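You operate a simulated robot arm through the tools that you are given. There is no shell and no other tool.

You run a simulated robot arm. Do the job below in one go: nothing can be reset, and whatever is moved stays where it is left.

Task
Brush and wipe the teal-banded plate, then shut brush and cloth in the small green drawer.
Fine: orange brush for the dust, teal cloth for the smear; the drawer of the small steel table; the plate stays. Where these are worked on the way, their far stop is far enough and under half their travel is too little: small green drawer.

Only the result counts: the job must be done as asked and must still hold three seconds after the hand-in. Knocking over, shifting, dropping, spilling or breaking anything else fails it. Flat cloth is picked up by pressing the open fingertips on it (5 to 10 N) and closing them slowly along it; thin cloth reads only 2 to 8 mm in the jaws.

Robot
A 7-joint arm with a fingered hand, fixed in place. Base frame: the origin is on the floor under the middle of its stand, x ahead of it, y to its left, z up. Lengths are in m, angles in degrees, forces in N, time in s.
With the tool pointing down near the work surface it reaches from about 0.4 to 0.74 m from the base axis. Its first joint turns from -166.0 to 166.0 degrees. Payload 3.4 kg.
Tool frame: the origin (TCP) lies between the finger pads and is the grasp point; the fingertips stand 0.025 m ahead of it; z points along the fingers, y is the line along which they close. The gripper opens to 0.088 m; its body begins 0.029 m behind the TCP. The gripper is a hand of 3 fingers: y runs from the thumb to the fingers, the wrist lies at [-0.013, -0.106, -0.174] in the tool frame, and closing takes about 1.5 s.
Orientation is that of the tool frame in the base frame, as a unit quaternion [x, y, z, w]. With the fingers straight down and the wrist toward the robot, the tool's x, y and z point along [0, 1, 0], [1, 0, 0] and [0, 0, -1] of the base frame.

Tools
- The arm moves only by the tool arm_command. Its argument "plan" is a list of rows, each an object of numbers (a shift or turn left out is 0, a gripper value left out holds the last): "x", "y", "z": the shift along the tool's x, y, z in m; "ax", "ay", "az": the turn, a rotation vector about the tool's x, y, z in degrees; "jaw": the gripper command, from -1 (fully open) to 1 (shut), values between in proportion. In form: [{"x": .., "y": .., "z": .., "ax": .., "ay": .., "az": .., "jaw": ..}, ...]. A call has 1 to 20 rows; each row is the pose to reach, as a shift and turn from the pose commanded when the call began, along the tool's axes at that moment. Each row takes 0.2 s and may step no farther than 0.05 m and 8.6 degrees from the row before; otherwise, or with a gripper value out of range, the whole call is refused. A pose out of reach is approached as far as the arm can. The call stops where the force on the tool passes 40 N (or 10 N more than at its start, if that is more) or the arm is blocked; 0.2 s more then pass. The fingers move at their own pace (about 0.072 m/s each) and stop on an object; they squeeze with about 25 N. The grip force told is the motor's: it shows also when the fingers shut on nothing. Time passes only in rows, and 0.2 s behind the last, so rows that repeat a pose let the fingers close. It gives the time, the measured TCP pose, the force on the tool (base axes), the opening and the grip force at its end, in the units of the frame above (readings bear some noise), with the torque about the TCP (base axes, N m) and any sound that the robot's microphone picked up, and new pictures: "show" is both (left out), scene, wrist or none.
- Cameras (640 x 400 px; columns grow to the right, rows downward): "scene" is fixed at [0.0494, -0.4898, 1.3474]; the picture's right is [0.35, -0.94, 0.00], its down [-0.87, -0.33, -0.37] and it looks along [0.35, 0.13, -0.93] (base axes); focal length 354 px, centre (320, 200). "wrist" rides on the gripper at [0.058, -0.085, -0.099] in the tool frame; the picture's right is [-0.67, 0.35, -0.66], its down [-0.69, -0.63, 0.37] and it looks along [-0.29, 0.69, 0.66] (tool axes); focal length 261 px, centre (320, 200). There is no depth. A picture from a camera that has moved, and an enlarged one, comes with that camera's place and axes in the base frame and with its lens. The place of the scene camera against the robot may be out by one fixed shift of up to 0.018 m in any direction.
- lift_body(by): slides the trunk up (or, below 0, down) by that many m; the arm rides with it, the base frame stays. It gives what a move gives, with no picture.
- preshape(shape): the hand has 3 fingers and takes this shape, open, in about a second: jaw (thumb against the fingers, like two jaws); tri (thumb and two fingers); tip (a fingertip pinch); poke (one finger out to press); point (the index stretched); flat (the hand flat); cup (the hand cupped); fist (a fist). The gripper value then closes the fingers along that shape, each until it touches; the sizes above hold for jaw. It gives what a move gives, with no picture.
- close_up(camera, box): a new picture of the part [left, top, right, bottom] of that camera's present view, enlarged. The clock stands still meanwhile.
- close_job(): hands the job in; it is judged then, once.

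Nothing tells you positions but the pictures and the camera data. Unless the task says otherwise, let go and move clear before handing in.

The tools are called after ">>>" by a JSON object that holds its "method" and its "body". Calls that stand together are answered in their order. arm_command: Moves the arm, as the interface text tells. Its arguments: {"type":"object","properties":{"plan":{"type":"array","items":{"type":"object","properties":{"x":{"type":"number"},"y":{"type":"number"},"z":{"type":"number"},"ax":{"type":"number"},"ay":{"type":"number"},"az":{"type":"number"},"jaw":{"type":"number"}}}},"show":{"type":"string","enum":["both","scene","wrist","none"]}},"required":["plan"]} The other tools are called the same way: lift_body (by) moves the trunk up or down; preshape (shape) gives the hand a shape; close_up (camera, box) takes an enlarged picture of a part of a camera's view; close_job () hands the job in.

At the start:

```text
t: 0.0
ee_pos: [0.1998, -0.3511, 1.0104]
ee_rot: [0.708, 0.706, 0.0, 0.0]
contact_force: [0.4, -0.2, -0.2]
moment: [-0.04, 0.0, -0.01]
grip_width: 0.0878
grip_force: 0.0
shape: jaw
trunk travel left (down, up): [-0.475, 0.115]
```

scene: 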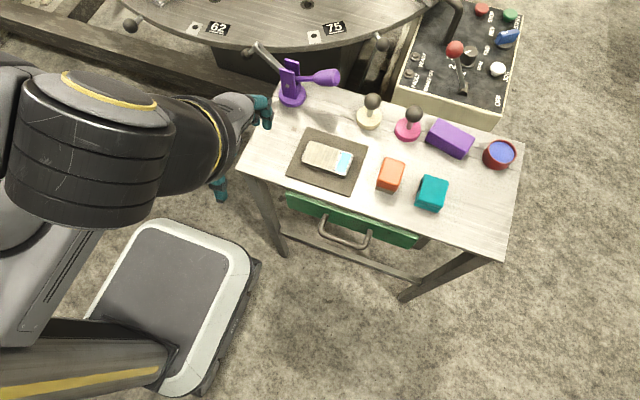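
wrist: 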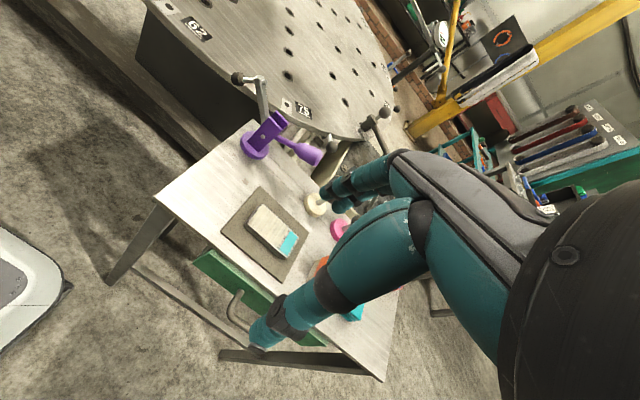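

I see a small steel table with a plate (teal band) on a dark mat, an orange block/brush, a teal cloth pad, and a green drawer on the near side of the table. First I take enlarged pictures to identify things.

>>> {"method": "close_up", "body": {"camera": "scene", "box": [240, 60, 540, 260]}}

>>> {"method": "close_up", "body": {"camera": "scene", "box": [280, 110, 400, 210]}}

>>> {"method": "close_up", "body": {"camera": "scene", "box": [360, 80, 530, 220]}}

>>> {"method": "close_up", "body": {"camera": "wrist", "box": [140, 100, 420, 380]}}

```text
2.00 times, centred on (390, 160) of scene
camera zoom: at [0.0494, -0.4898, 1.3474], right [0.35, -0.94, 0.0], down [-0.87, -0.33, -0.37], along [0.35, 0.13, -0.93], focal length 708 px, centre (180, 280)
```

zoom: 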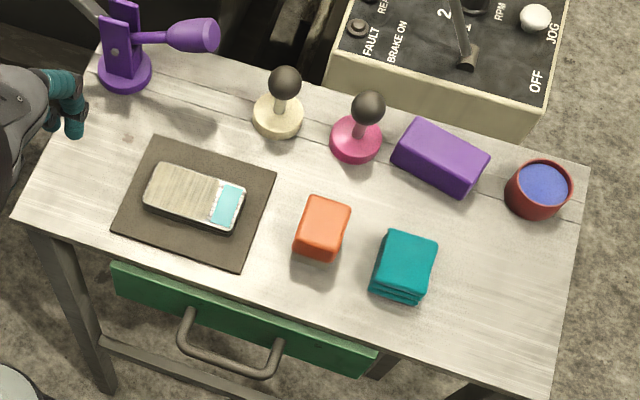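

```text
4.00 times, centred on (340, 160) of scene
camera zoom: at [0.0494, -0.4898, 1.3474], right [0.35, -0.94, 0.0], down [-0.87, -0.33, -0.37], along [0.35, 0.13, -0.93], focal length 1416 px, centre (240, 360)
```

zoom: 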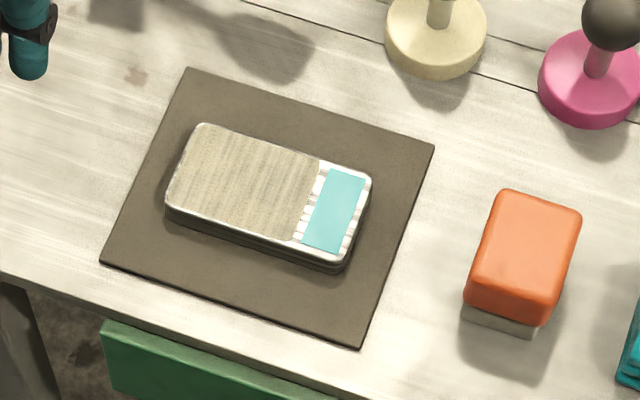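

```text
2.86 times, centred on (445, 150) of scene
camera zoom: at [0.0494, -0.4898, 1.3474], right [0.35, -0.94, 0.0], down [-0.87, -0.33, -0.37], along [0.35, 0.13, -0.93], focal length 1012 px, centre (-37, 343)
```

zoom: 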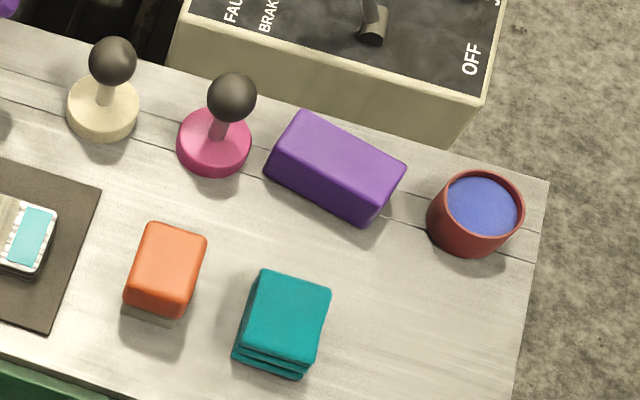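

```text
1.43 times, centred on (280, 240) of wrist
camera zoom: at [0.1147, -0.294, 1.1104], right [0.35, -0.67, 0.66], down [-0.63, -0.69, -0.37], along [0.69, -0.29, -0.66], focal length 372 px, centre (377, 143)
```

zoom: 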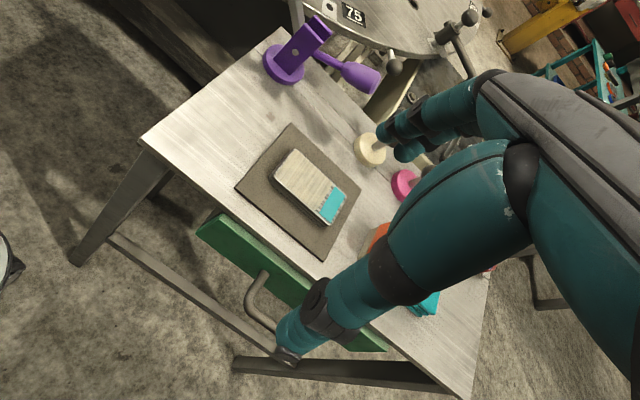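

The table top lies near z = 0.77, roughly x 0.27–0.51, y −0.24 to −0.73; the plate is near (0.34, −0.40), the brush near (0.34, −0.51), the cloth near (0.34, −0.59), and the drawer front near x = 0.26 with its handle around y = −0.47. I move the hand a bit to get a second wrist view to pin down positions, the drawer handle first.

>>> {"method": "arm_command", "body": {"plan": [{"x": -0.04, "y": -0.015}, {"x": -0.08, "y": -0.03}, {"x": -0.1, "y": -0.04}, {"x": -0.1, "y": -0.04}]}}

```text
t: 1.0
ee_pos: [0.1596, -0.4505, 1.0101]
ee_rot: [0.707, 0.707, -0.001, -0.001]
contact_force: [1.0, 0.4, 0.6]
moment: [0.06, 0.0, 0.0]
grip_width: 0.0876
grip_force: 0.1
shape: jaw
trunk travel left (down, up): [-0.475, 0.115]
camera wrist: at [0.076, -0.3947, 1.1102], right [0.35, -0.67, 0.66], down [-0.63, -0.69, -0.37], along [0.69, -0.29, -0.66], focal length 261 px, centre (320, 200)
```

scene: 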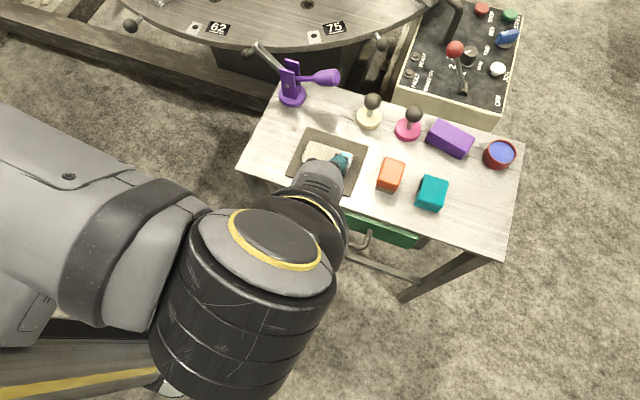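
wrist: 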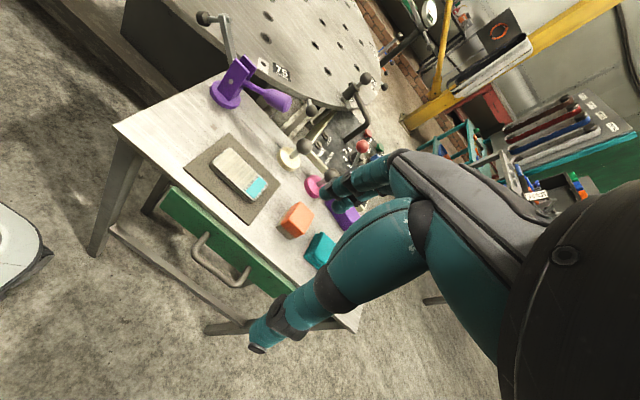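

The drawer with its bar handle, the plate, brush and cloth are visible. I zoom in to measure them from this pose.

>>> {"method": "close_up", "body": {"camera": "wrist", "box": [100, 120, 340, 330]}}

>>> {"method": "close_up", "body": {"camera": "wrist", "box": [160, 180, 300, 310]}}

>>> {"method": "close_up", "body": {"camera": "wrist", "box": [180, 120, 300, 220]}}

>>> {"method": "close_up", "body": {"camera": "wrist", "box": [260, 180, 360, 280]}}

```text
1.90 times, centred on (220, 225) of wrist
camera zoom: at [0.076, -0.3947, 1.1102], right [0.35, -0.67, 0.66], down [-0.63, -0.69, -0.37], along [0.69, -0.29, -0.66], focal length 496 px, centre (510, 152)
```

zoom: 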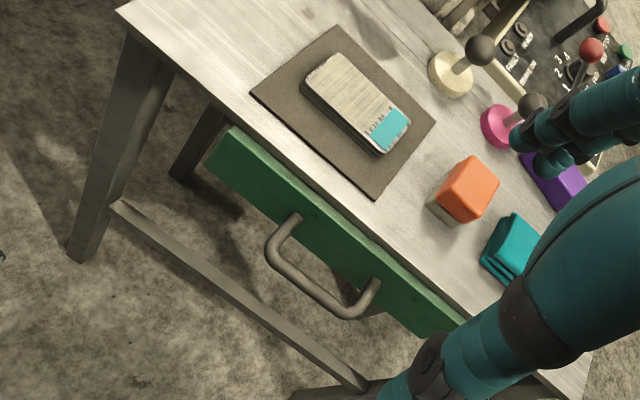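

```text
3.08 times, centred on (230, 245) of wrist
camera zoom: at [0.076, -0.3947, 1.1102], right [0.35, -0.67, 0.66], down [-0.63, -0.69, -0.37], along [0.69, -0.29, -0.66], focal length 802 px, centre (597, 62)
```

zoom: 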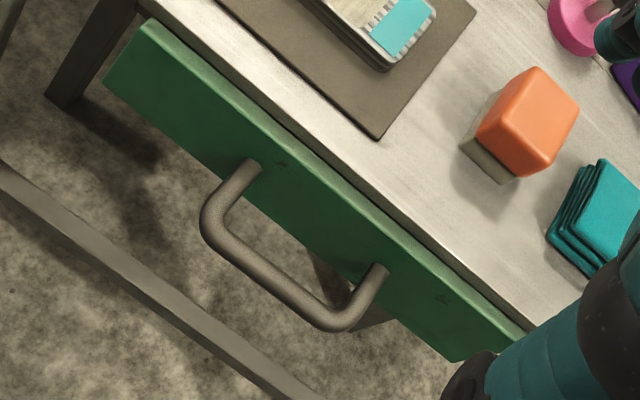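

```text
4.00 times, centred on (240, 170) of wrist
camera zoom: at [0.076, -0.3947, 1.1102], right [0.35, -0.67, 0.66], down [-0.63, -0.69, -0.37], along [0.69, -0.29, -0.66], focal length 1043 px, centre (640, 320)
```

zoom: 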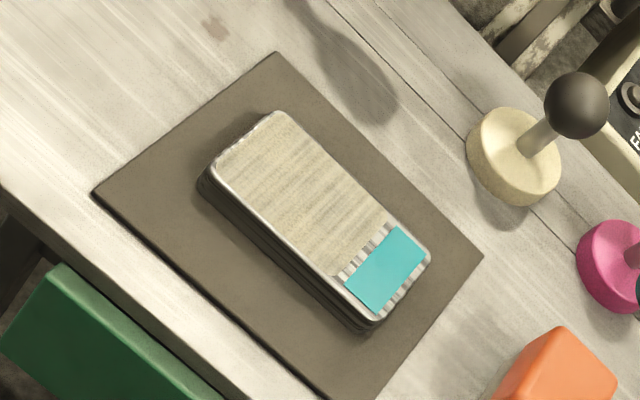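

```text
4.00 times, centred on (310, 230) of wrist
camera zoom: at [0.076, -0.3947, 1.1102], right [0.35, -0.67, 0.66], down [-0.63, -0.69, -0.37], along [0.69, -0.29, -0.66], focal length 1043 px, centre (360, 80)
```

zoom: 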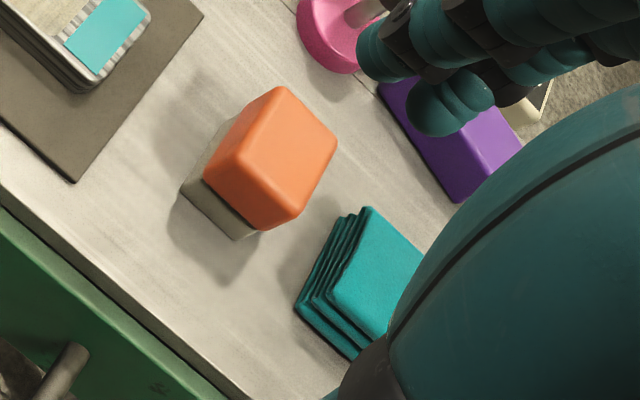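

Combining the two wrist views, I put the table top at z ≈ 0.745, the handle bar at about x 0.229, y −0.433…−0.522, z 0.70, the plate centre at (0.353, −0.402), the brush at (0.351, −0.523) and the cloth at (0.352, −0.604). I go above the handle with the jaw partly closed and look again.

>>> {"method": "arm_command", "body": {"plan": [{"x": -0.01, "y": 0.01, "z": 0.04, "jaw": 0.1}, {"x": -0.02, "y": 0.025, "z": 0.08, "jaw": 0.1}, {"x": -0.0275, "y": 0.035, "z": 0.12, "jaw": 0.1}, {"x": -0.0275, "y": 0.04, "z": 0.15, "jaw": 0.1}, {"x": -0.0275, "y": 0.04, "z": 0.15, "jaw": 0.1}, {"x": -0.0275, "y": 0.04, "z": 0.15, "jaw": 0.1}]}}

>>> {"method": "close_up", "body": {"camera": "wrist", "box": [120, 120, 440, 400]}}

>>> {"method": "close_up", "body": {"camera": "scene", "box": [260, 130, 460, 280]}}

```text
t: 2.4
ee_pos: [0.2039, -0.4797, 0.8602]
ee_rot: [0.707, 0.707, -0.001, 0.0]
contact_force: [0.7, 0.6, 0.4]
moment: [-0.01, -0.01, 0.04]
grip_width: 0.04
grip_force: 0.2
shape: jaw
trunk travel left (down, up): [-0.475, 0.115]
camera wrist: at [0.1195, -0.4219, 0.9609], right [0.35, -0.67, 0.66], down [-0.63, -0.69, -0.37], along [0.69, -0.29, -0.66], focal length 261 px, centre (320, 200)
```

scene: 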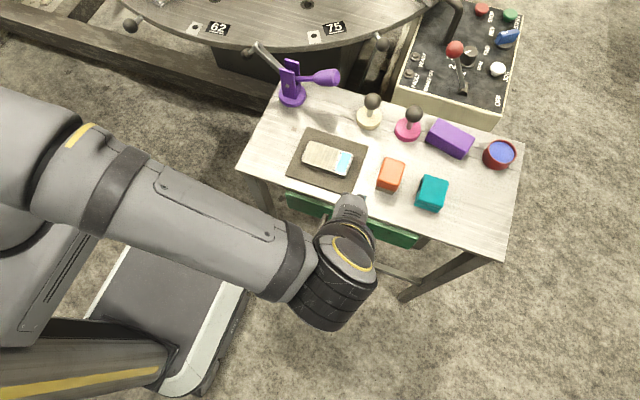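
wrist: 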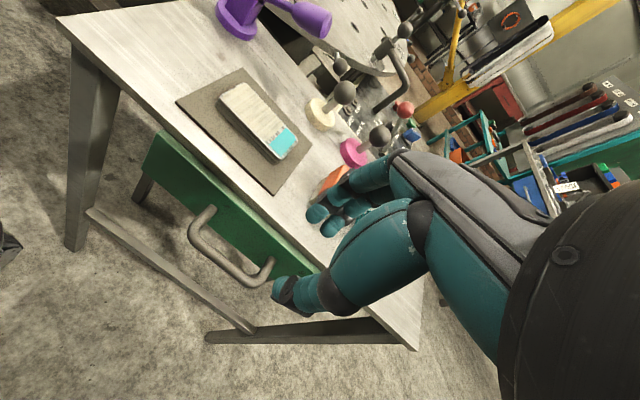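

```text
1.43 times, centred on (280, 260) of wrist
camera zoom: at [0.1195, -0.4219, 0.9609], right [0.35, -0.67, 0.66], down [-0.63, -0.69, -0.37], along [0.69, -0.29, -0.66], focal length 372 px, centre (377, 114)
```

zoom: 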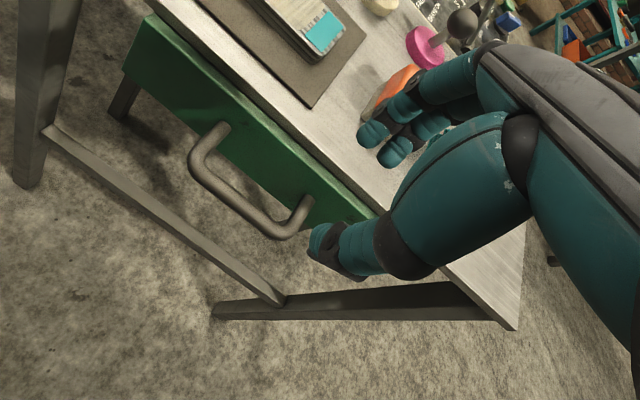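

```text
2.67 times, centred on (360, 205) of scene
camera zoom: at [0.0494, -0.4898, 1.3474], right [0.35, -0.94, 0.0], down [-0.87, -0.33, -0.37], along [0.35, 0.13, -0.93], focal length 944 px, centre (213, 187)
```

zoom: 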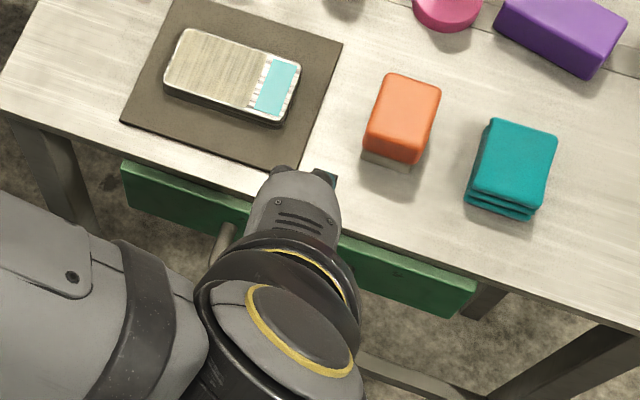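

The handle bar now measures x ≈ 0.230, z ≈ 0.70, centred at y ≈ −0.476, with about 28 mm clearance behind it. I line the jaw up over it and come down in two steps.

>>> {"method": "arm_command", "body": {"plan": [{"x": 0.002, "y": 0.0125, "z": 0.03, "jaw": 0.3}, {"x": 0.004, "y": 0.025, "z": 0.06, "jaw": 0.3}, {"x": 0.004, "y": 0.025, "z": 0.09, "jaw": 0.3}, {"x": 0.004, "y": 0.025, "z": 0.095, "jaw": 0.3}], "show": "wrist"}}

>>> {"method": "close_up", "body": {"camera": "wrist", "box": [180, 130, 420, 330]}}

```text
t: 3.4
ee_pos: [0.2256, -0.472, 0.7655]
ee_rot: [0.707, 0.707, 0.0, 0.0]
contact_force: [0.1, -0.4, 0.1]
moment: [0.0, 0.02, 0.03]
grip_width: 0.0311
grip_force: 0.1
shape: jaw
trunk travel left (down, up): [-0.475, 0.115]
camera wrist: at [0.1408, -0.4169, 0.8654], right [0.35, -0.67, 0.66], down [-0.63, -0.69, -0.37], along [0.69, -0.29, -0.66], focal length 261 px, centre (320, 200)
```

wrist: 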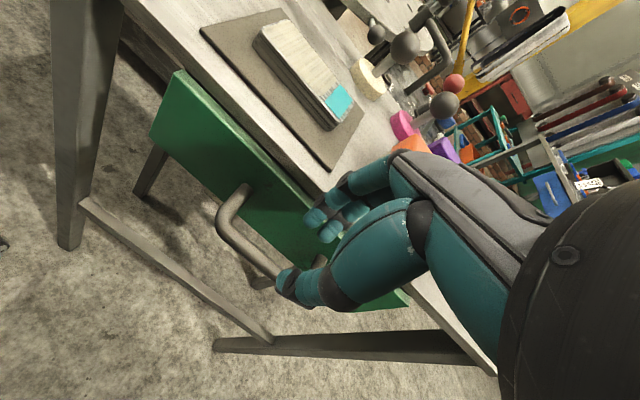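

```text
2.00 times, centred on (300, 230) of wrist
camera zoom: at [0.1408, -0.4169, 0.8654], right [0.35, -0.67, 0.66], down [-0.63, -0.69, -0.37], along [0.69, -0.29, -0.66], focal length 521 px, centre (360, 140)
```

zoom: 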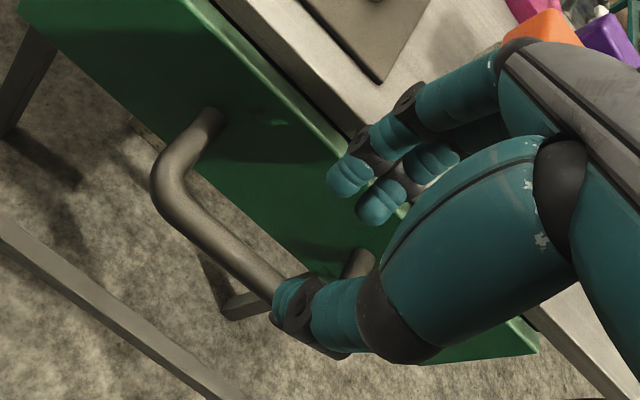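

The fingertips stand at x ≈ 0.252, between bar (0.229) and drawer face (0.264), thumb in front of the bar. I descend so the bar is between thumb and fingers, then close.

>>> {"method": "arm_command", "body": {"plan": [{"x": 0.002, "z": 0.015, "jaw": 0.3}, {"x": 0.003, "z": 0.03, "jaw": 0.3}, {"x": 0.003, "z": 0.045, "jaw": 0.3}, {"x": 0.003, "z": 0.06, "jaw": 0.3}, {"x": 0.003, "z": 0.06, "jaw": 0.3}], "show": "wrist"}}

```text
t: 4.6
ee_pos: [0.2227, -0.4704, 0.7048]
ee_rot: [0.707, 0.707, 0.0, 0.0]
contact_force: [-2.4, 0.0, 1.3]
moment: [0.02, -0.06, -0.02]
grip_width: 0.0307
grip_force: 0.1
shape: jaw
trunk travel left (down, up): [-0.475, 0.115]
camera wrist: at [0.1383, -0.4145, 0.8047], right [0.35, -0.67, 0.66], down [-0.63, -0.69, -0.37], along [0.69, -0.29, -0.66], focal length 261 px, centre (320, 200)
```

wrist: 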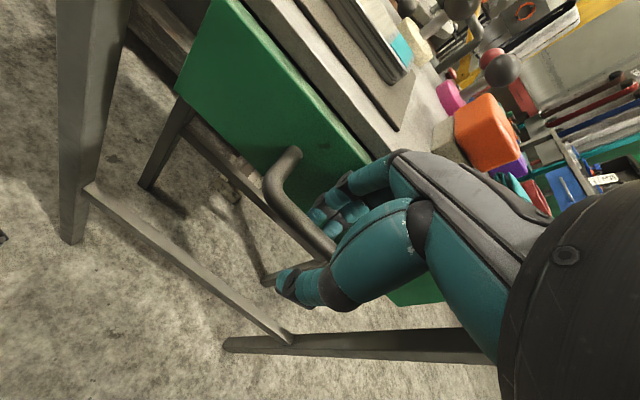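

The bar is between thumb and fingers with only light contact. I close on it.

>>> {"method": "arm_command", "body": {"plan": [{"jaw": 0.6}, {"jaw": 1.0}, {"jaw": 1.0}, {"jaw": 1.0}, {"jaw": 1.0}], "show": "wrist"}}

```text
t: 5.8
ee_pos: [0.224, -0.4715, 0.7026]
ee_rot: [0.708, 0.706, 0.0, -0.001]
contact_force: [-1.4, -0.5, -12.5]
moment: [-0.03, 0.04, 0.0]
grip_width: 0.0046
grip_force: 25.3
shape: jaw
trunk travel left (down, up): [-0.475, 0.115]
camera wrist: at [0.1387, -0.4147, 0.8039], right [0.35, -0.67, 0.65], down [-0.63, -0.68, -0.37], along [0.69, -0.28, -0.66], focal length 261 px, centre (320, 200)
```

wrist: 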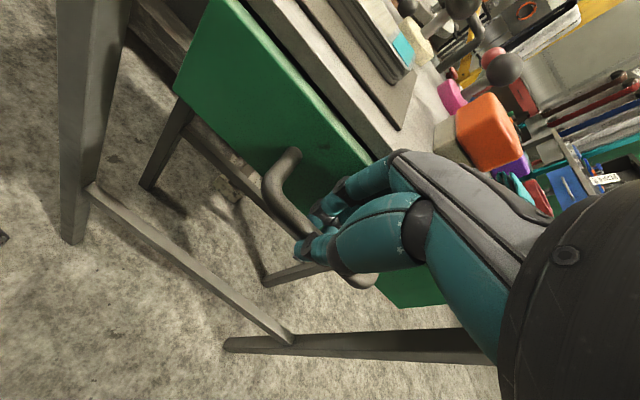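

The fingers have hooked shut around/under the bar. I pull the drawer toward the robot gently, relieving the vertical load.

>>> {"method": "arm_command", "body": {"plan": [{"y": -0.005, "z": 0.003, "jaw": 1.0}, {"y": -0.015, "z": 0.004, "jaw": 1.0}, {"y": -0.025, "z": 0.004, "jaw": 1.0}, {"y": -0.035, "z": 0.004, "jaw": 1.0}, {"y": -0.045, "z": 0.004, "jaw": 1.0}]}}

```text
t: 7.0
ee_pos: [0.1779, -0.4716, 0.7004]
ee_rot: [0.707, 0.708, -0.001, -0.001]
contact_force: [-1.7, 3.7, -0.7]
moment: [0.1, -0.01, 0.02]
grip_width: 0.0041
grip_force: 24.7
shape: jaw
trunk travel left (down, up): [-0.475, 0.115]
camera wrist: at [0.0927, -0.4151, 0.8014], right [0.35, -0.67, 0.65], down [-0.63, -0.69, -0.37], along [0.69, -0.28, -0.66], focal length 261 px, centre (320, 200)
```

scene: 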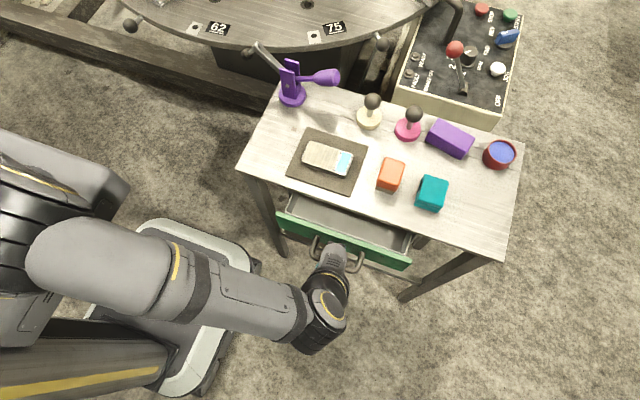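
wrist: 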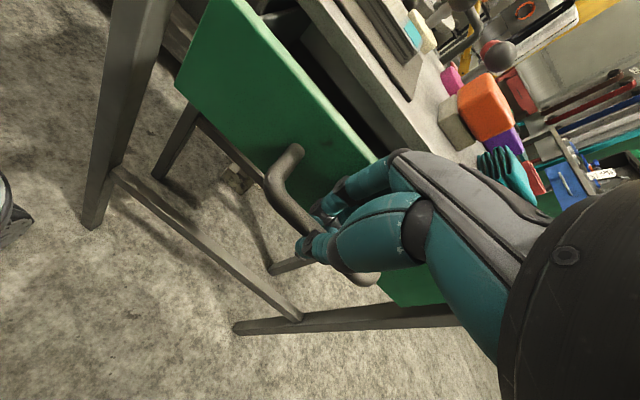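

The drawer slides freely, about 45 mm open, and its grey interior looks empty so far. I keep pulling.

>>> {"method": "arm_command", "body": {"plan": [{"y": -0.01, "jaw": 1.0}, {"y": -0.02, "jaw": 1.0}, {"y": -0.03, "jaw": 1.0}, {"y": -0.04, "jaw": 1.0}, {"y": -0.05, "jaw": 1.0}, {"y": -0.06, "jaw": 1.0}, {"y": -0.07, "jaw": 1.0}, {"y": -0.08, "jaw": 1.0}]}}

```text
t: 8.8
ee_pos: [0.098, -0.4698, 0.7014]
ee_rot: [0.707, 0.707, -0.001, -0.002]
contact_force: [-0.7, -1.3, -6.2]
moment: [0.02, 0.05, -0.07]
grip_width: 0.0046
grip_force: 25.3
shape: jaw
trunk travel left (down, up): [-0.475, 0.115]
camera wrist: at [0.0135, -0.4145, 0.8014], right [0.35, -0.67, 0.65], down [-0.63, -0.68, -0.37], along [0.69, -0.28, -0.66], focal length 261 px, centre (320, 200)
```

scene: 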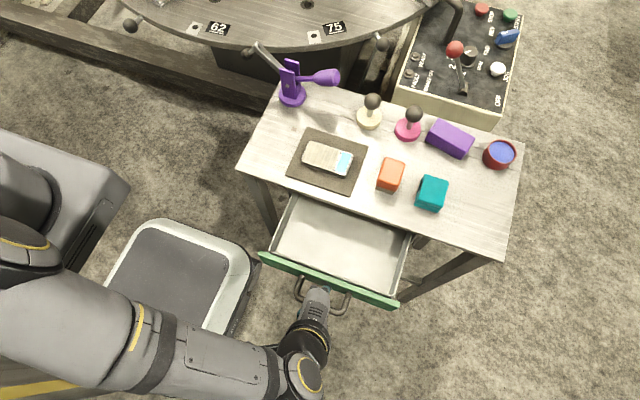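
wrist: 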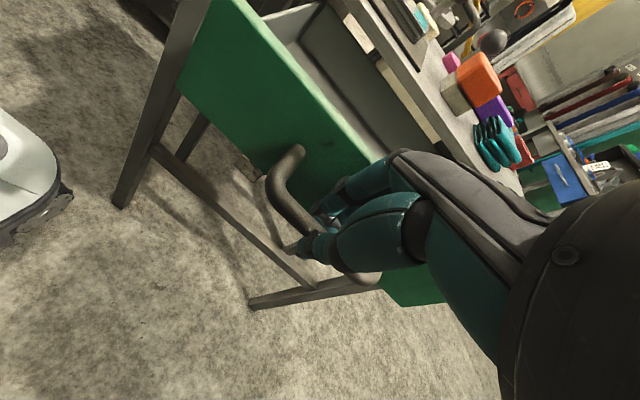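

The drawer is ~125 mm open and empty. I pull a little more toward its far stop, carefully.

>>> {"method": "arm_command", "body": {"plan": [{"y": -0.007, "jaw": 1.0}, {"y": -0.014, "jaw": 1.0}, {"y": -0.021, "jaw": 1.0}, {"y": -0.028, "jaw": 1.0}, {"y": -0.035, "jaw": 1.0}, {"y": -0.04, "jaw": 1.0}]}}

```text
t: 9.7
ee_pos: [0.0849, -0.4706, 0.7003]
ee_rot: [0.705, 0.71, 0.007, 0.002]
contact_force: [25.9, -6.2, -15.2]
moment: [-0.02, -0.13, -0.14]
grip_width: 0.0072
grip_force: 25.1
shape: jaw
trunk travel left (down, up): [-0.475, 0.115]
stopped in row 4: the force on the tool passed its limit at 41 N (the readings are from after the stop); the commanded pose is now the measured one
camera wrist: at [-0.0013, -0.4151, 0.7997], right [0.35, -0.67, 0.66], down [-0.62, -0.69, -0.38], along [0.7, -0.28, -0.65], focal length 261 px, centre (320, 200)
```

scene: 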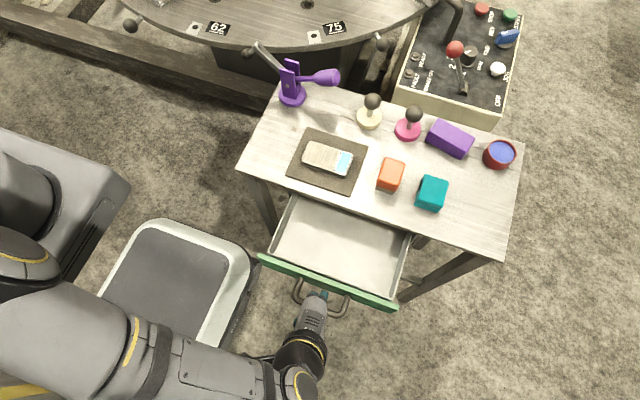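
wrist: 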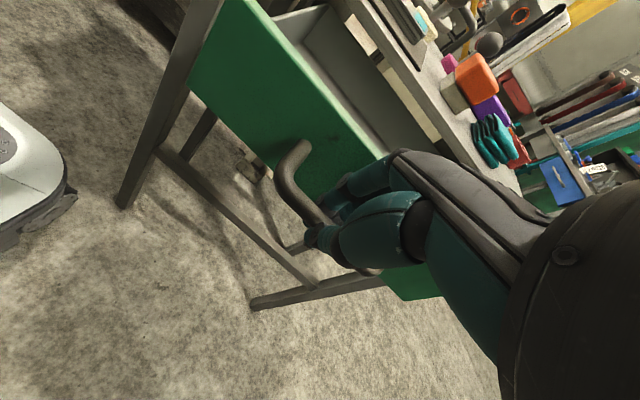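

The far stop is reached (about 130 mm open). I unload, open the jaw a bit and rise off the handle.

>>> {"method": "arm_command", "body": {"plan": [{"y": 0.004, "jaw": 0.5}, {"y": 0.008, "jaw": 0.25}, {"y": 0.01, "jaw": 0.25}, {"y": 0.01, "jaw": 0.25}, {"y": 0.01, "jaw": 0.25}], "show": "wrist"}}

>>> {"method": "close_up", "body": {"camera": "wrist", "box": [220, 120, 420, 320]}}

```text
t: 10.9
ee_pos: [0.0889, -0.4704, 0.702]
ee_rot: [0.705, 0.709, 0.003, 0.001]
contact_force: [0.6, -1.1, -1.0]
moment: [0.01, -0.02, 0.0]
grip_width: 0.0326
grip_force: 0.0
shape: jaw
trunk travel left (down, up): [-0.475, 0.115]
camera wrist: at [0.0034, -0.4148, 0.8014], right [0.35, -0.67, 0.66], down [-0.62, -0.69, -0.37], along [0.7, -0.28, -0.66], focal length 261 px, centre (320, 200)
```

wrist: 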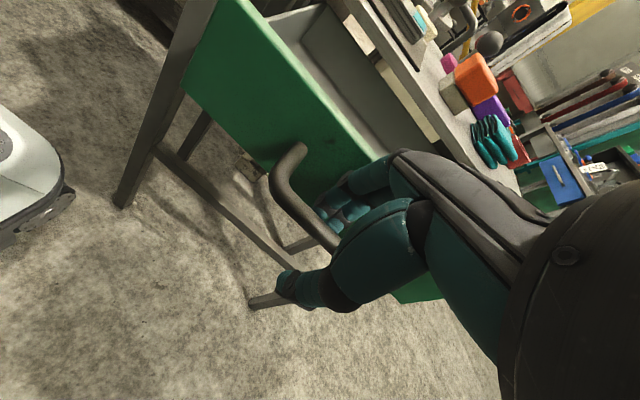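

```text
2.00 times, centred on (320, 220) of wrist
camera zoom: at [0.0034, -0.4148, 0.8014], right [0.35, -0.67, 0.66], down [-0.62, -0.69, -0.37], along [0.7, -0.28, -0.66], focal length 521 px, centre (320, 160)
```

zoom: 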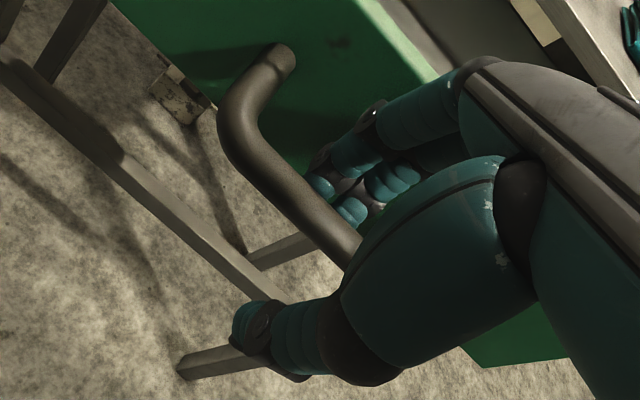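

The fingers are clear of the bar on both sides. I rise straight up and then head over toward the brush with the jaw open.

>>> {"method": "arm_command", "body": {"plan": [{"y": 0.003, "z": -0.01, "jaw": 0.25}, {"y": 0.003, "z": -0.03, "jaw": 0.25}, {"y": 0.003, "z": -0.06, "jaw": 0.25}, {"y": 0.003, "z": -0.1, "jaw": 0.25}, {"y": 0.003, "z": -0.15, "jaw": -1}, {"y": 0.003, "z": -0.2, "jaw": -1}]}}

```text
t: 12.3
ee_pos: [0.0927, -0.467, 0.902]
ee_rot: [0.706, 0.708, 0.004, 0.001]
contact_force: [-0.6, 0.0, 0.5]
moment: [0.03, 0.06, 0.02]
grip_width: 0.0876
grip_force: 0.0
shape: jaw
trunk travel left (down, up): [-0.475, 0.115]
camera wrist: at [0.007, -0.4117, 1.001], right [0.35, -0.67, 0.66], down [-0.62, -0.69, -0.37], along [0.7, -0.28, -0.66], focal length 261 px, centre (320, 200)
```

scene: 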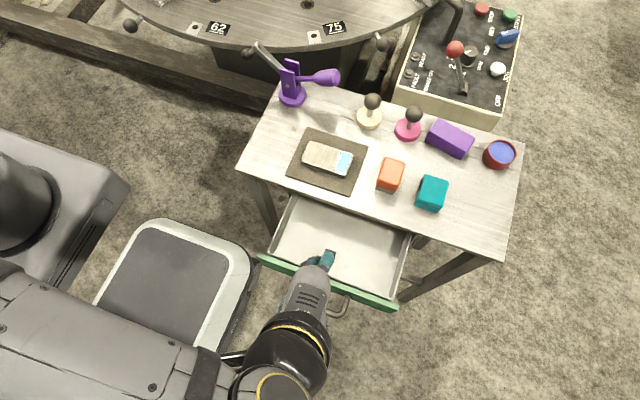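
wrist: 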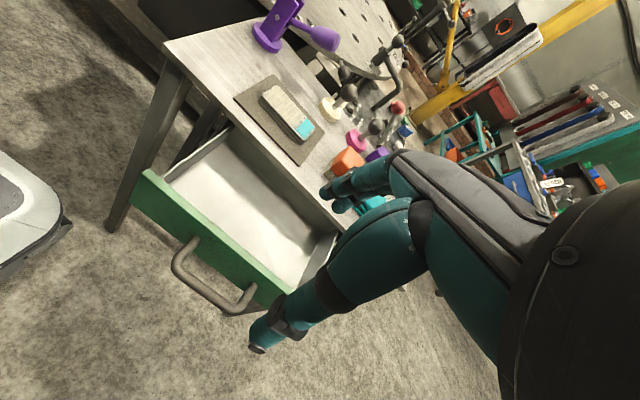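

The hand is clear above the open drawer. I move above the brush at about (0.351, −0.522) and check alignment.

>>> {"method": "arm_command", "body": {"plan": [{"x": -0.01, "y": 0.045, "jaw": -1}, {"x": -0.02, "y": 0.09, "jaw": -1}, {"x": -0.03, "y": 0.135, "jaw": -1}, {"x": -0.04, "y": 0.18, "jaw": -1}, {"x": -0.05, "y": 0.225, "jaw": -1}, {"x": -0.0555, "y": 0.258, "z": 0.01, "jaw": -1}, {"x": -0.0555, "y": 0.258, "z": 0.02, "jaw": -1}]}}

>>> {"method": "close_up", "body": {"camera": "wrist", "box": [200, 140, 440, 340]}}

```text
t: 13.9
ee_pos: [0.3491, -0.5253, 0.8834]
ee_rot: [0.706, 0.709, 0.004, 0.001]
contact_force: [-0.2, 0.3, 0.2]
moment: [0.01, -0.01, 0.02]
grip_width: 0.0878
grip_force: 0.1
shape: jaw
trunk travel left (down, up): [-0.475, 0.115]
camera wrist: at [0.2632, -0.4695, 0.9836], right [0.35, -0.67, 0.66], down [-0.62, -0.69, -0.37], along [0.7, -0.28, -0.66], focal length 261 px, centre (320, 200)
```

scene: 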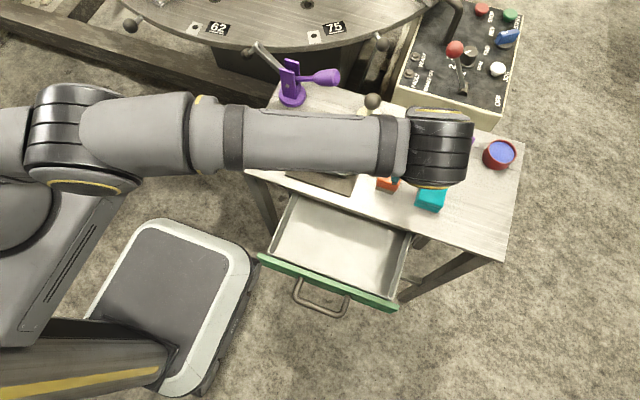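
wrist: 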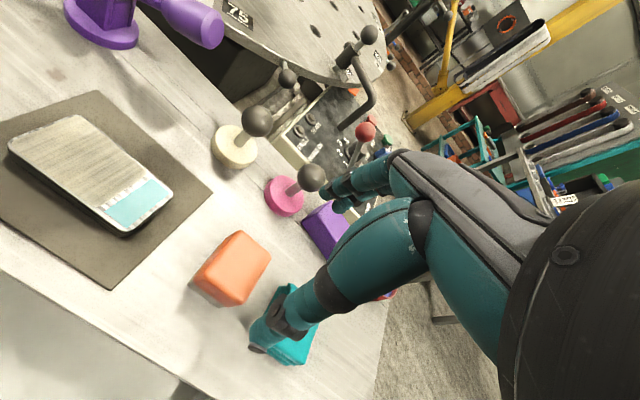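

```text
2.00 times, centred on (320, 240) of wrist
camera zoom: at [0.2632, -0.4695, 0.9836], right [0.35, -0.67, 0.66], down [-0.62, -0.69, -0.37], along [0.7, -0.28, -0.66], focal length 521 px, centre (320, 120)
```

zoom: 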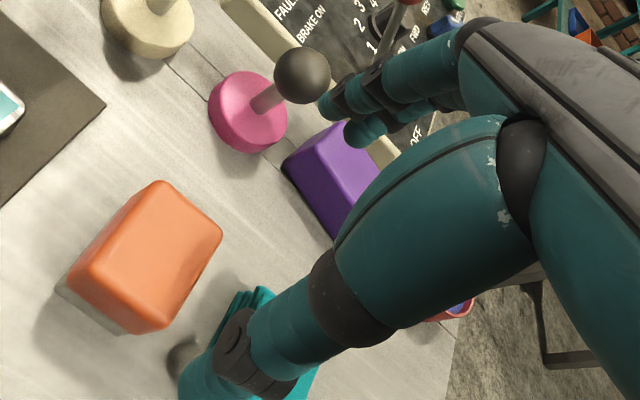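

The brush spans x 0.333–0.375, y −0.504…−0.539, top about z 0.79, standing on its bristles. I straighten the tool slightly, centre over it and descend to grip the orange body.

>>> {"method": "arm_command", "body": {"plan": [{"x": 0.0035, "y": 0.0045, "z": 0.02, "ax": 0.55, "ay": -0.3, "az": 0.33, "jaw": -1}, {"x": 0.0035, "y": 0.0045, "z": 0.05, "ax": 0.55, "ay": -0.3, "az": 0.33, "jaw": -1}, {"x": 0.0035, "y": 0.0045, "z": 0.075, "ax": 0.55, "ay": -0.3, "az": 0.33, "jaw": -1}, {"x": 0.0035, "y": 0.0045, "z": 0.09, "ax": 0.55, "ay": -0.3, "az": 0.33, "jaw": -1}, {"x": 0.0035, "y": 0.0045, "z": 0.1, "ax": 0.55, "ay": -0.3, "az": 0.33, "jaw": -1}, {"x": 0.0035, "y": 0.0045, "z": 0.1, "ax": 0.55, "ay": -0.3, "az": 0.33, "jaw": -1}], "show": "wrist"}}

>>> {"method": "close_up", "body": {"camera": "wrist", "box": [200, 140, 440, 340]}}

```text
t: 15.3
ee_pos: [0.3553, -0.5211, 0.7831]
ee_rot: [0.708, 0.706, -0.001, 0.001]
contact_force: [0.9, -0.5, -0.6]
moment: [0.02, -0.02, 0.03]
grip_width: 0.0875
grip_force: 0.2
shape: jaw
trunk travel left (down, up): [-0.475, 0.115]
camera wrist: at [0.2702, -0.4637, 0.8834], right [0.35, -0.67, 0.66], down [-0.63, -0.69, -0.36], along [0.69, -0.29, -0.66], focal length 261 px, centre (320, 200)
```

wrist: 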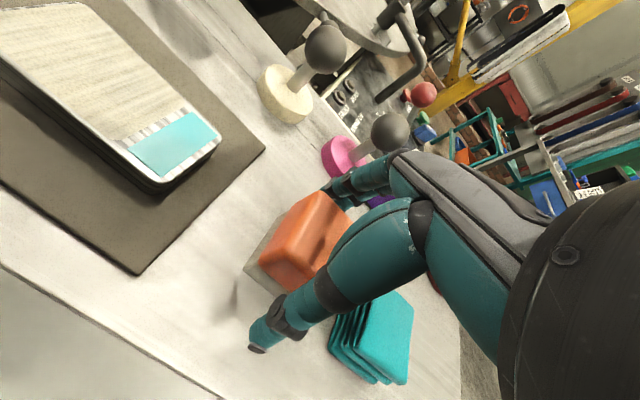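

```text
2.00 times, centred on (320, 240) of wrist
camera zoom: at [0.2702, -0.4637, 0.8834], right [0.35, -0.67, 0.66], down [-0.63, -0.69, -0.36], along [0.69, -0.29, -0.66], focal length 521 px, centre (320, 120)
```

zoom: 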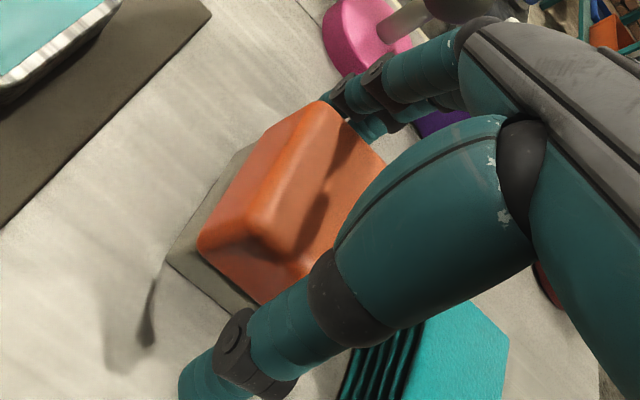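

The brush body sits between thumb and fingers. I lower 4 mm more and close.

>>> {"method": "arm_command", "body": {"plan": [{"z": 0.004, "jaw": -0.5}, {"z": 0.004, "jaw": 0}, {"z": 0.004, "jaw": 0.4}, {"z": 0.004, "jaw": 0.6}, {"z": 0.004, "jaw": 0.6}, {"z": 0.004, "jaw": 0.6}], "show": "wrist"}}

>>> {"method": "close_up", "body": {"camera": "wrist", "box": [200, 140, 440, 340]}}

```text
t: 16.7
ee_pos: [0.3546, -0.5218, 0.7794]
ee_rot: [0.707, 0.707, -0.002, 0.0]
contact_force: [-0.6, -0.3, 0.4]
moment: [-0.04, 0.0, -0.02]
grip_width: 0.044
grip_force: 24.8
shape: jaw
trunk travel left (down, up): [-0.475, 0.115]
camera wrist: at [0.2704, -0.4643, 0.8796], right [0.35, -0.67, 0.66], down [-0.63, -0.69, -0.36], along [0.69, -0.29, -0.66], focal length 261 px, centre (320, 200)
```

wrist: 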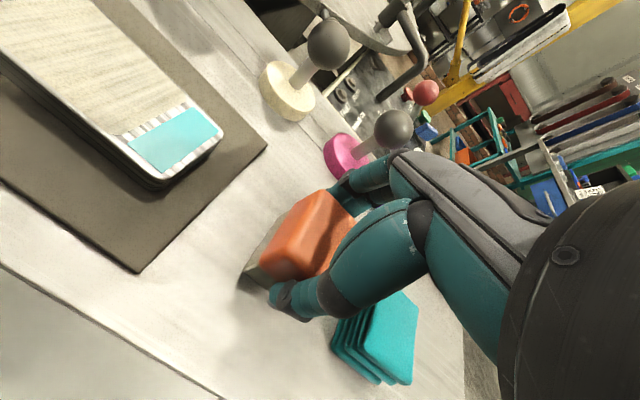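

```text
2.00 times, centred on (320, 240) of wrist
camera zoom: at [0.2704, -0.4643, 0.8796], right [0.35, -0.67, 0.66], down [-0.63, -0.69, -0.36], along [0.69, -0.29, -0.66], focal length 521 px, centre (320, 120)
```

zoom: 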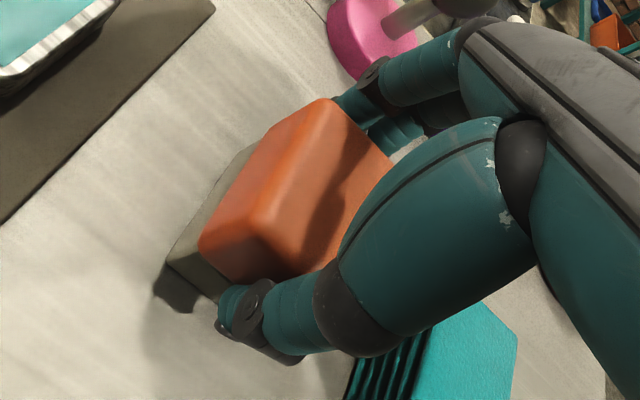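

The brush is held firmly (44 mm, 25 N). I lift it and carry it over the plate near the teal-band end.

>>> {"method": "arm_command", "body": {"plan": [{"z": -0.02, "jaw": 0.7}, {"z": -0.05, "jaw": 0.7}, {"x": 0.03, "z": -0.055, "jaw": 0.7}, {"x": 0.065, "z": -0.055, "jaw": 0.7}, {"x": 0.0965, "y": -0.001, "z": -0.055, "jaw": 0.7}, {"x": 0.0965, "y": -0.001, "z": -0.055, "jaw": 0.7}]}}

>>> {"method": "close_up", "body": {"camera": "wrist", "box": [140, 120, 440, 370]}}

```text
t: 18.1
ee_pos: [0.3511, -0.4224, 0.8344]
ee_rot: [0.707, 0.707, -0.002, 0.0]
contact_force: [-0.4, 0.6, -1.1]
moment: [-0.02, 0.0, 0.01]
grip_width: 0.0442
grip_force: 24.9
shape: jaw
trunk travel left (down, up): [-0.475, 0.115]
camera wrist: at [0.2681, -0.3665, 0.9357], right [0.35, -0.67, 0.66], down [-0.63, -0.69, -0.36], along [0.69, -0.29, -0.66], focal length 261 px, centre (320, 200)
```

scene: 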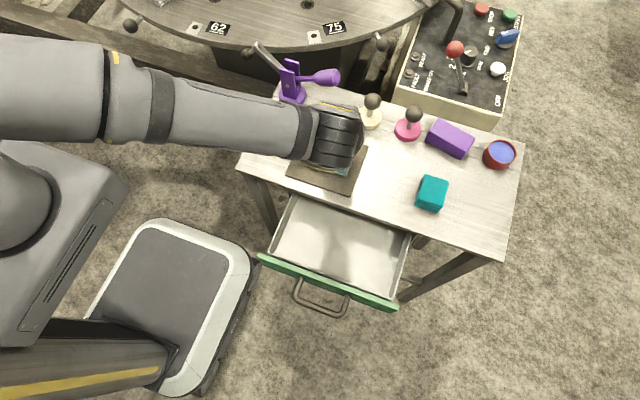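
wrist: 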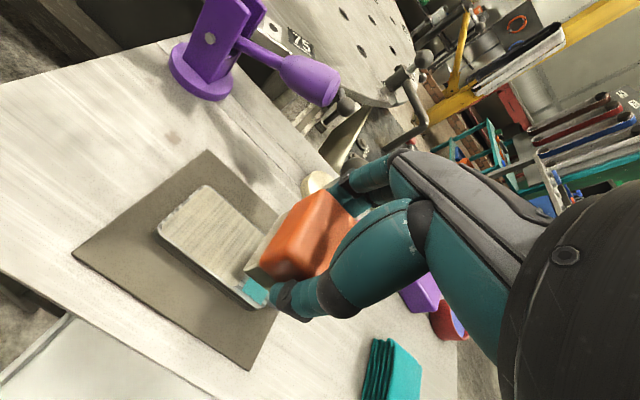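

```text
1.60 times, centred on (290, 245) of wrist
camera zoom: at [0.2681, -0.3665, 0.9357], right [0.35, -0.67, 0.66], down [-0.63, -0.69, -0.36], along [0.69, -0.29, -0.66], focal length 417 px, centre (368, 128)
```

zoom: 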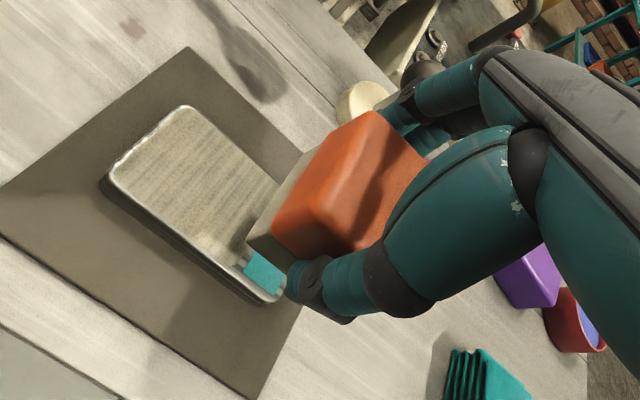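

Plate edges confirm at x 0.331–0.375, y −0.3595…−0.445. I lower the bristles toward the plate in small steps, watching the force.

>>> {"method": "arm_command", "body": {"plan": [{"y": 0.0015, "z": 0.015, "jaw": 0.7}, {"y": 0.0015, "z": 0.028, "jaw": 0.7}, {"y": 0.0015, "z": 0.033, "jaw": 0.7}, {"y": 0.0015, "z": 0.033, "jaw": 0.7}], "show": "wrist"}}

>>> {"method": "close_up", "body": {"camera": "wrist", "box": [140, 120, 440, 370]}}

```text
t: 19.1
ee_pos: [0.3557, -0.4247, 0.8027]
ee_rot: [0.708, 0.706, -0.002, 0.001]
contact_force: [0.0, 0.0, -0.4]
moment: [-0.03, -0.05, 0.0]
grip_width: 0.0439
grip_force: 25.2
shape: jaw
trunk travel left (down, up): [-0.475, 0.115]
camera wrist: at [0.2705, -0.3677, 0.9027], right [0.35, -0.67, 0.66], down [-0.63, -0.69, -0.36], along [0.69, -0.29, -0.66], focal length 261 px, centre (320, 200)
```

wrist: 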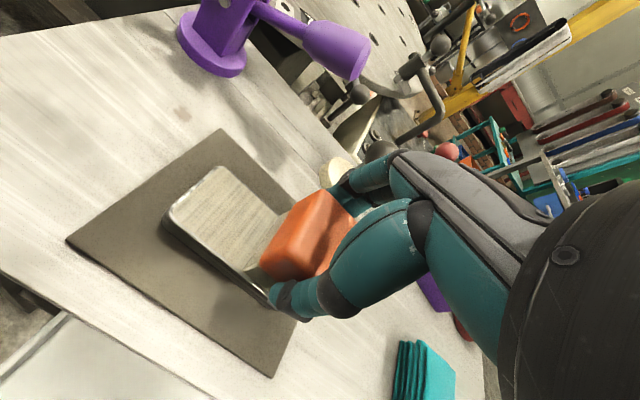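

```text
1.60 times, centred on (290, 245) of wrist
camera zoom: at [0.2705, -0.3677, 0.9027], right [0.35, -0.67, 0.66], down [-0.63, -0.69, -0.36], along [0.69, -0.29, -0.66], focal length 417 px, centre (368, 128)
```

zoom: 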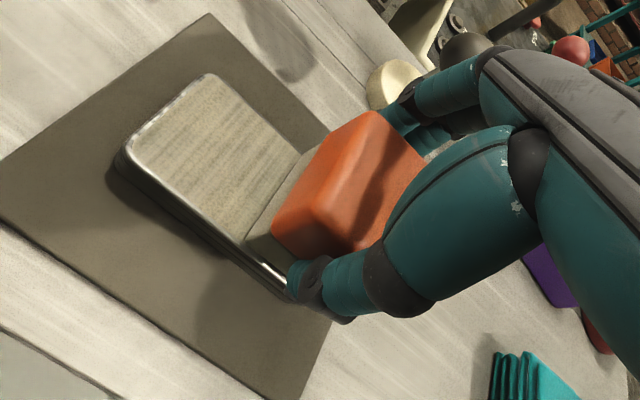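

Bristles are just above the plate. I go down a few millimetres more.

>>> {"method": "arm_command", "body": {"plan": [{"z": 0.002, "jaw": 0.7}, {"z": 0.004, "jaw": 0.7}, {"z": 0.004, "jaw": 0.7}], "show": "none"}}

>>> {"method": "arm_command", "body": {"plan": [{"z": 0.002, "jaw": 0.7}, {"z": 0.003, "jaw": 0.7}, {"z": 0.003, "jaw": 0.7}], "show": "none"}}

```text
t: 19.9
ee_pos: [0.3552, -0.423, 0.798]
ee_rot: [0.707, 0.707, -0.002, 0.001]
contact_force: [-0.5, 0.1, 1.4]
moment: [0.01, -0.02, 0.03]
grip_width: 0.0438
grip_force: 25.1
shape: jaw
trunk travel left (down, up): [-0.475, 0.115]
```

```text
t: 20.7
ee_pos: [0.3552, -0.4243, 0.7969]
ee_rot: [0.708, 0.706, -0.002, 0.001]
contact_force: [-1.8, 1.0, 18.3]
moment: [0.01, 0.07, 0.0]
grip_width: 0.0443
grip_force: 25.4
shape: jaw
trunk travel left (down, up): [-0.475, 0.115]
```

Contact at TCP z ≈ 0.797 (18 N is more than I want). I ease off to a light press and stroke along the plate toward its far end.

>>> {"method": "arm_command", "body": {"plan": [{"z": -0.0018, "jaw": 0.7}, {"x": 0.008, "z": -0.0018, "jaw": 0.7}, {"x": 0.018, "z": -0.0018, "jaw": 0.7}, {"x": 0.028, "z": -0.0018, "jaw": 0.7}, {"x": 0.038, "z": -0.0018, "jaw": 0.7}]}}

>>> {"method": "close_up", "body": {"camera": "wrist", "box": [140, 120, 440, 370]}}

```text
t: 21.9
ee_pos: [0.3549, -0.3866, 0.7937]
ee_rot: [0.708, 0.706, -0.001, 0.0]
contact_force: [-1.5, -2.3, 11.1]
moment: [-0.05, 0.0, 0.02]
grip_width: 0.0445
grip_force: 24.9
shape: jaw
trunk travel left (down, up): [-0.475, 0.115]
camera wrist: at [0.2698, -0.3304, 0.897], right [0.35, -0.67, 0.66], down [-0.63, -0.69, -0.36], along [0.69, -0.29, -0.66], focal length 261 px, centre (320, 200)
```

scene: 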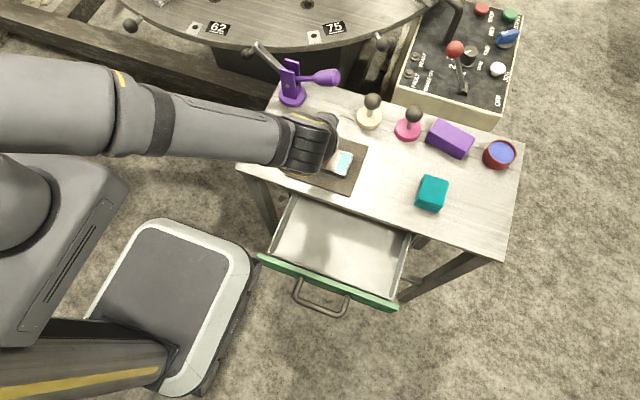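
wrist: 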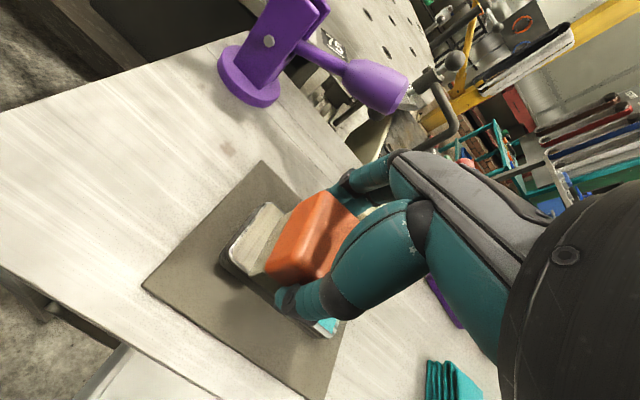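

```text
1.60 times, centred on (290, 245) of wrist
camera zoom: at [0.2698, -0.3304, 0.897], right [0.35, -0.67, 0.66], down [-0.63, -0.69, -0.36], along [0.69, -0.29, -0.66], focal length 417 px, centre (368, 128)
```

zoom: 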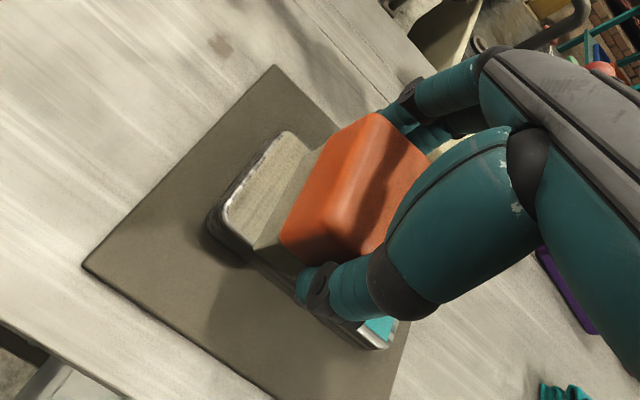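

The plate hasn't moved and the brush is sliding. I ease a bit more and finish the stroke to the far end, then lift to look.

>>> {"method": "arm_command", "body": {"plan": [{"x": 0.008, "z": -0.0007, "jaw": 0.7}, {"x": 0.018, "z": -0.0007, "jaw": 0.7}, {"x": 0.028, "z": -0.0007, "jaw": 0.7}, {"x": 0.036, "z": -0.0007, "jaw": 0.7}, {"x": 0.038, "z": -0.02, "jaw": 0.7}, {"x": 0.038, "z": -0.06, "jaw": 0.7}]}}

>>> {"method": "close_up", "body": {"camera": "wrist", "box": [140, 150, 440, 400]}}

```text
t: 23.3
ee_pos: [0.353, -0.3496, 0.8557]
ee_rot: [0.708, 0.707, -0.002, 0.0]
contact_force: [0.0, -0.3, -0.9]
moment: [0.01, -0.02, 0.0]
grip_width: 0.0443
grip_force: 25.3
shape: jaw
trunk travel left (down, up): [-0.475, 0.115]
camera wrist: at [0.2693, -0.2924, 0.9566], right [0.35, -0.67, 0.66], down [-0.63, -0.69, -0.36], along [0.69, -0.29, -0.66], focal length 261 px, centre (320, 200)
```

scene: 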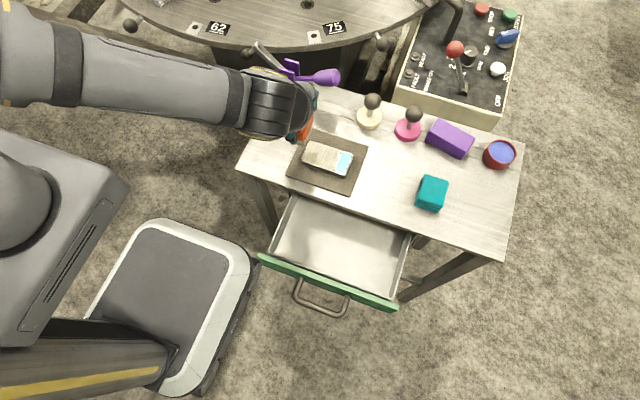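
wrist: 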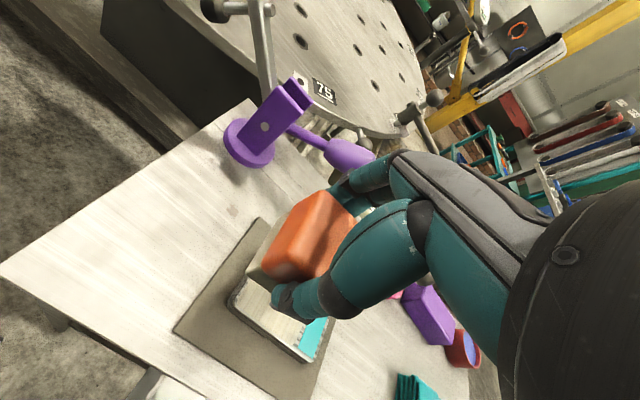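

```text
1.60 times, centred on (290, 275) of wrist
camera zoom: at [0.2693, -0.2924, 0.9566], right [0.35, -0.67, 0.66], down [-0.63, -0.69, -0.36], along [0.69, -0.29, -0.66], focal length 417 px, centre (368, 80)
```

zoom: 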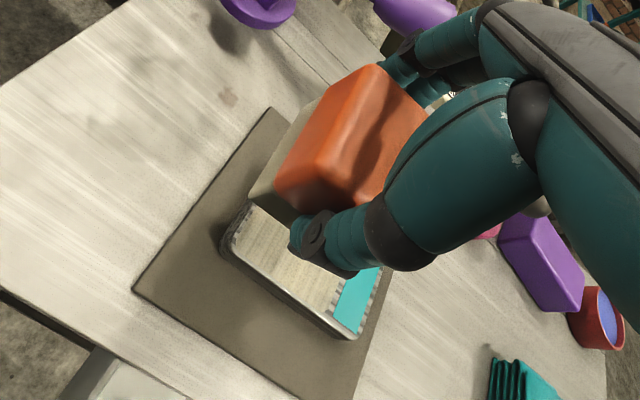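

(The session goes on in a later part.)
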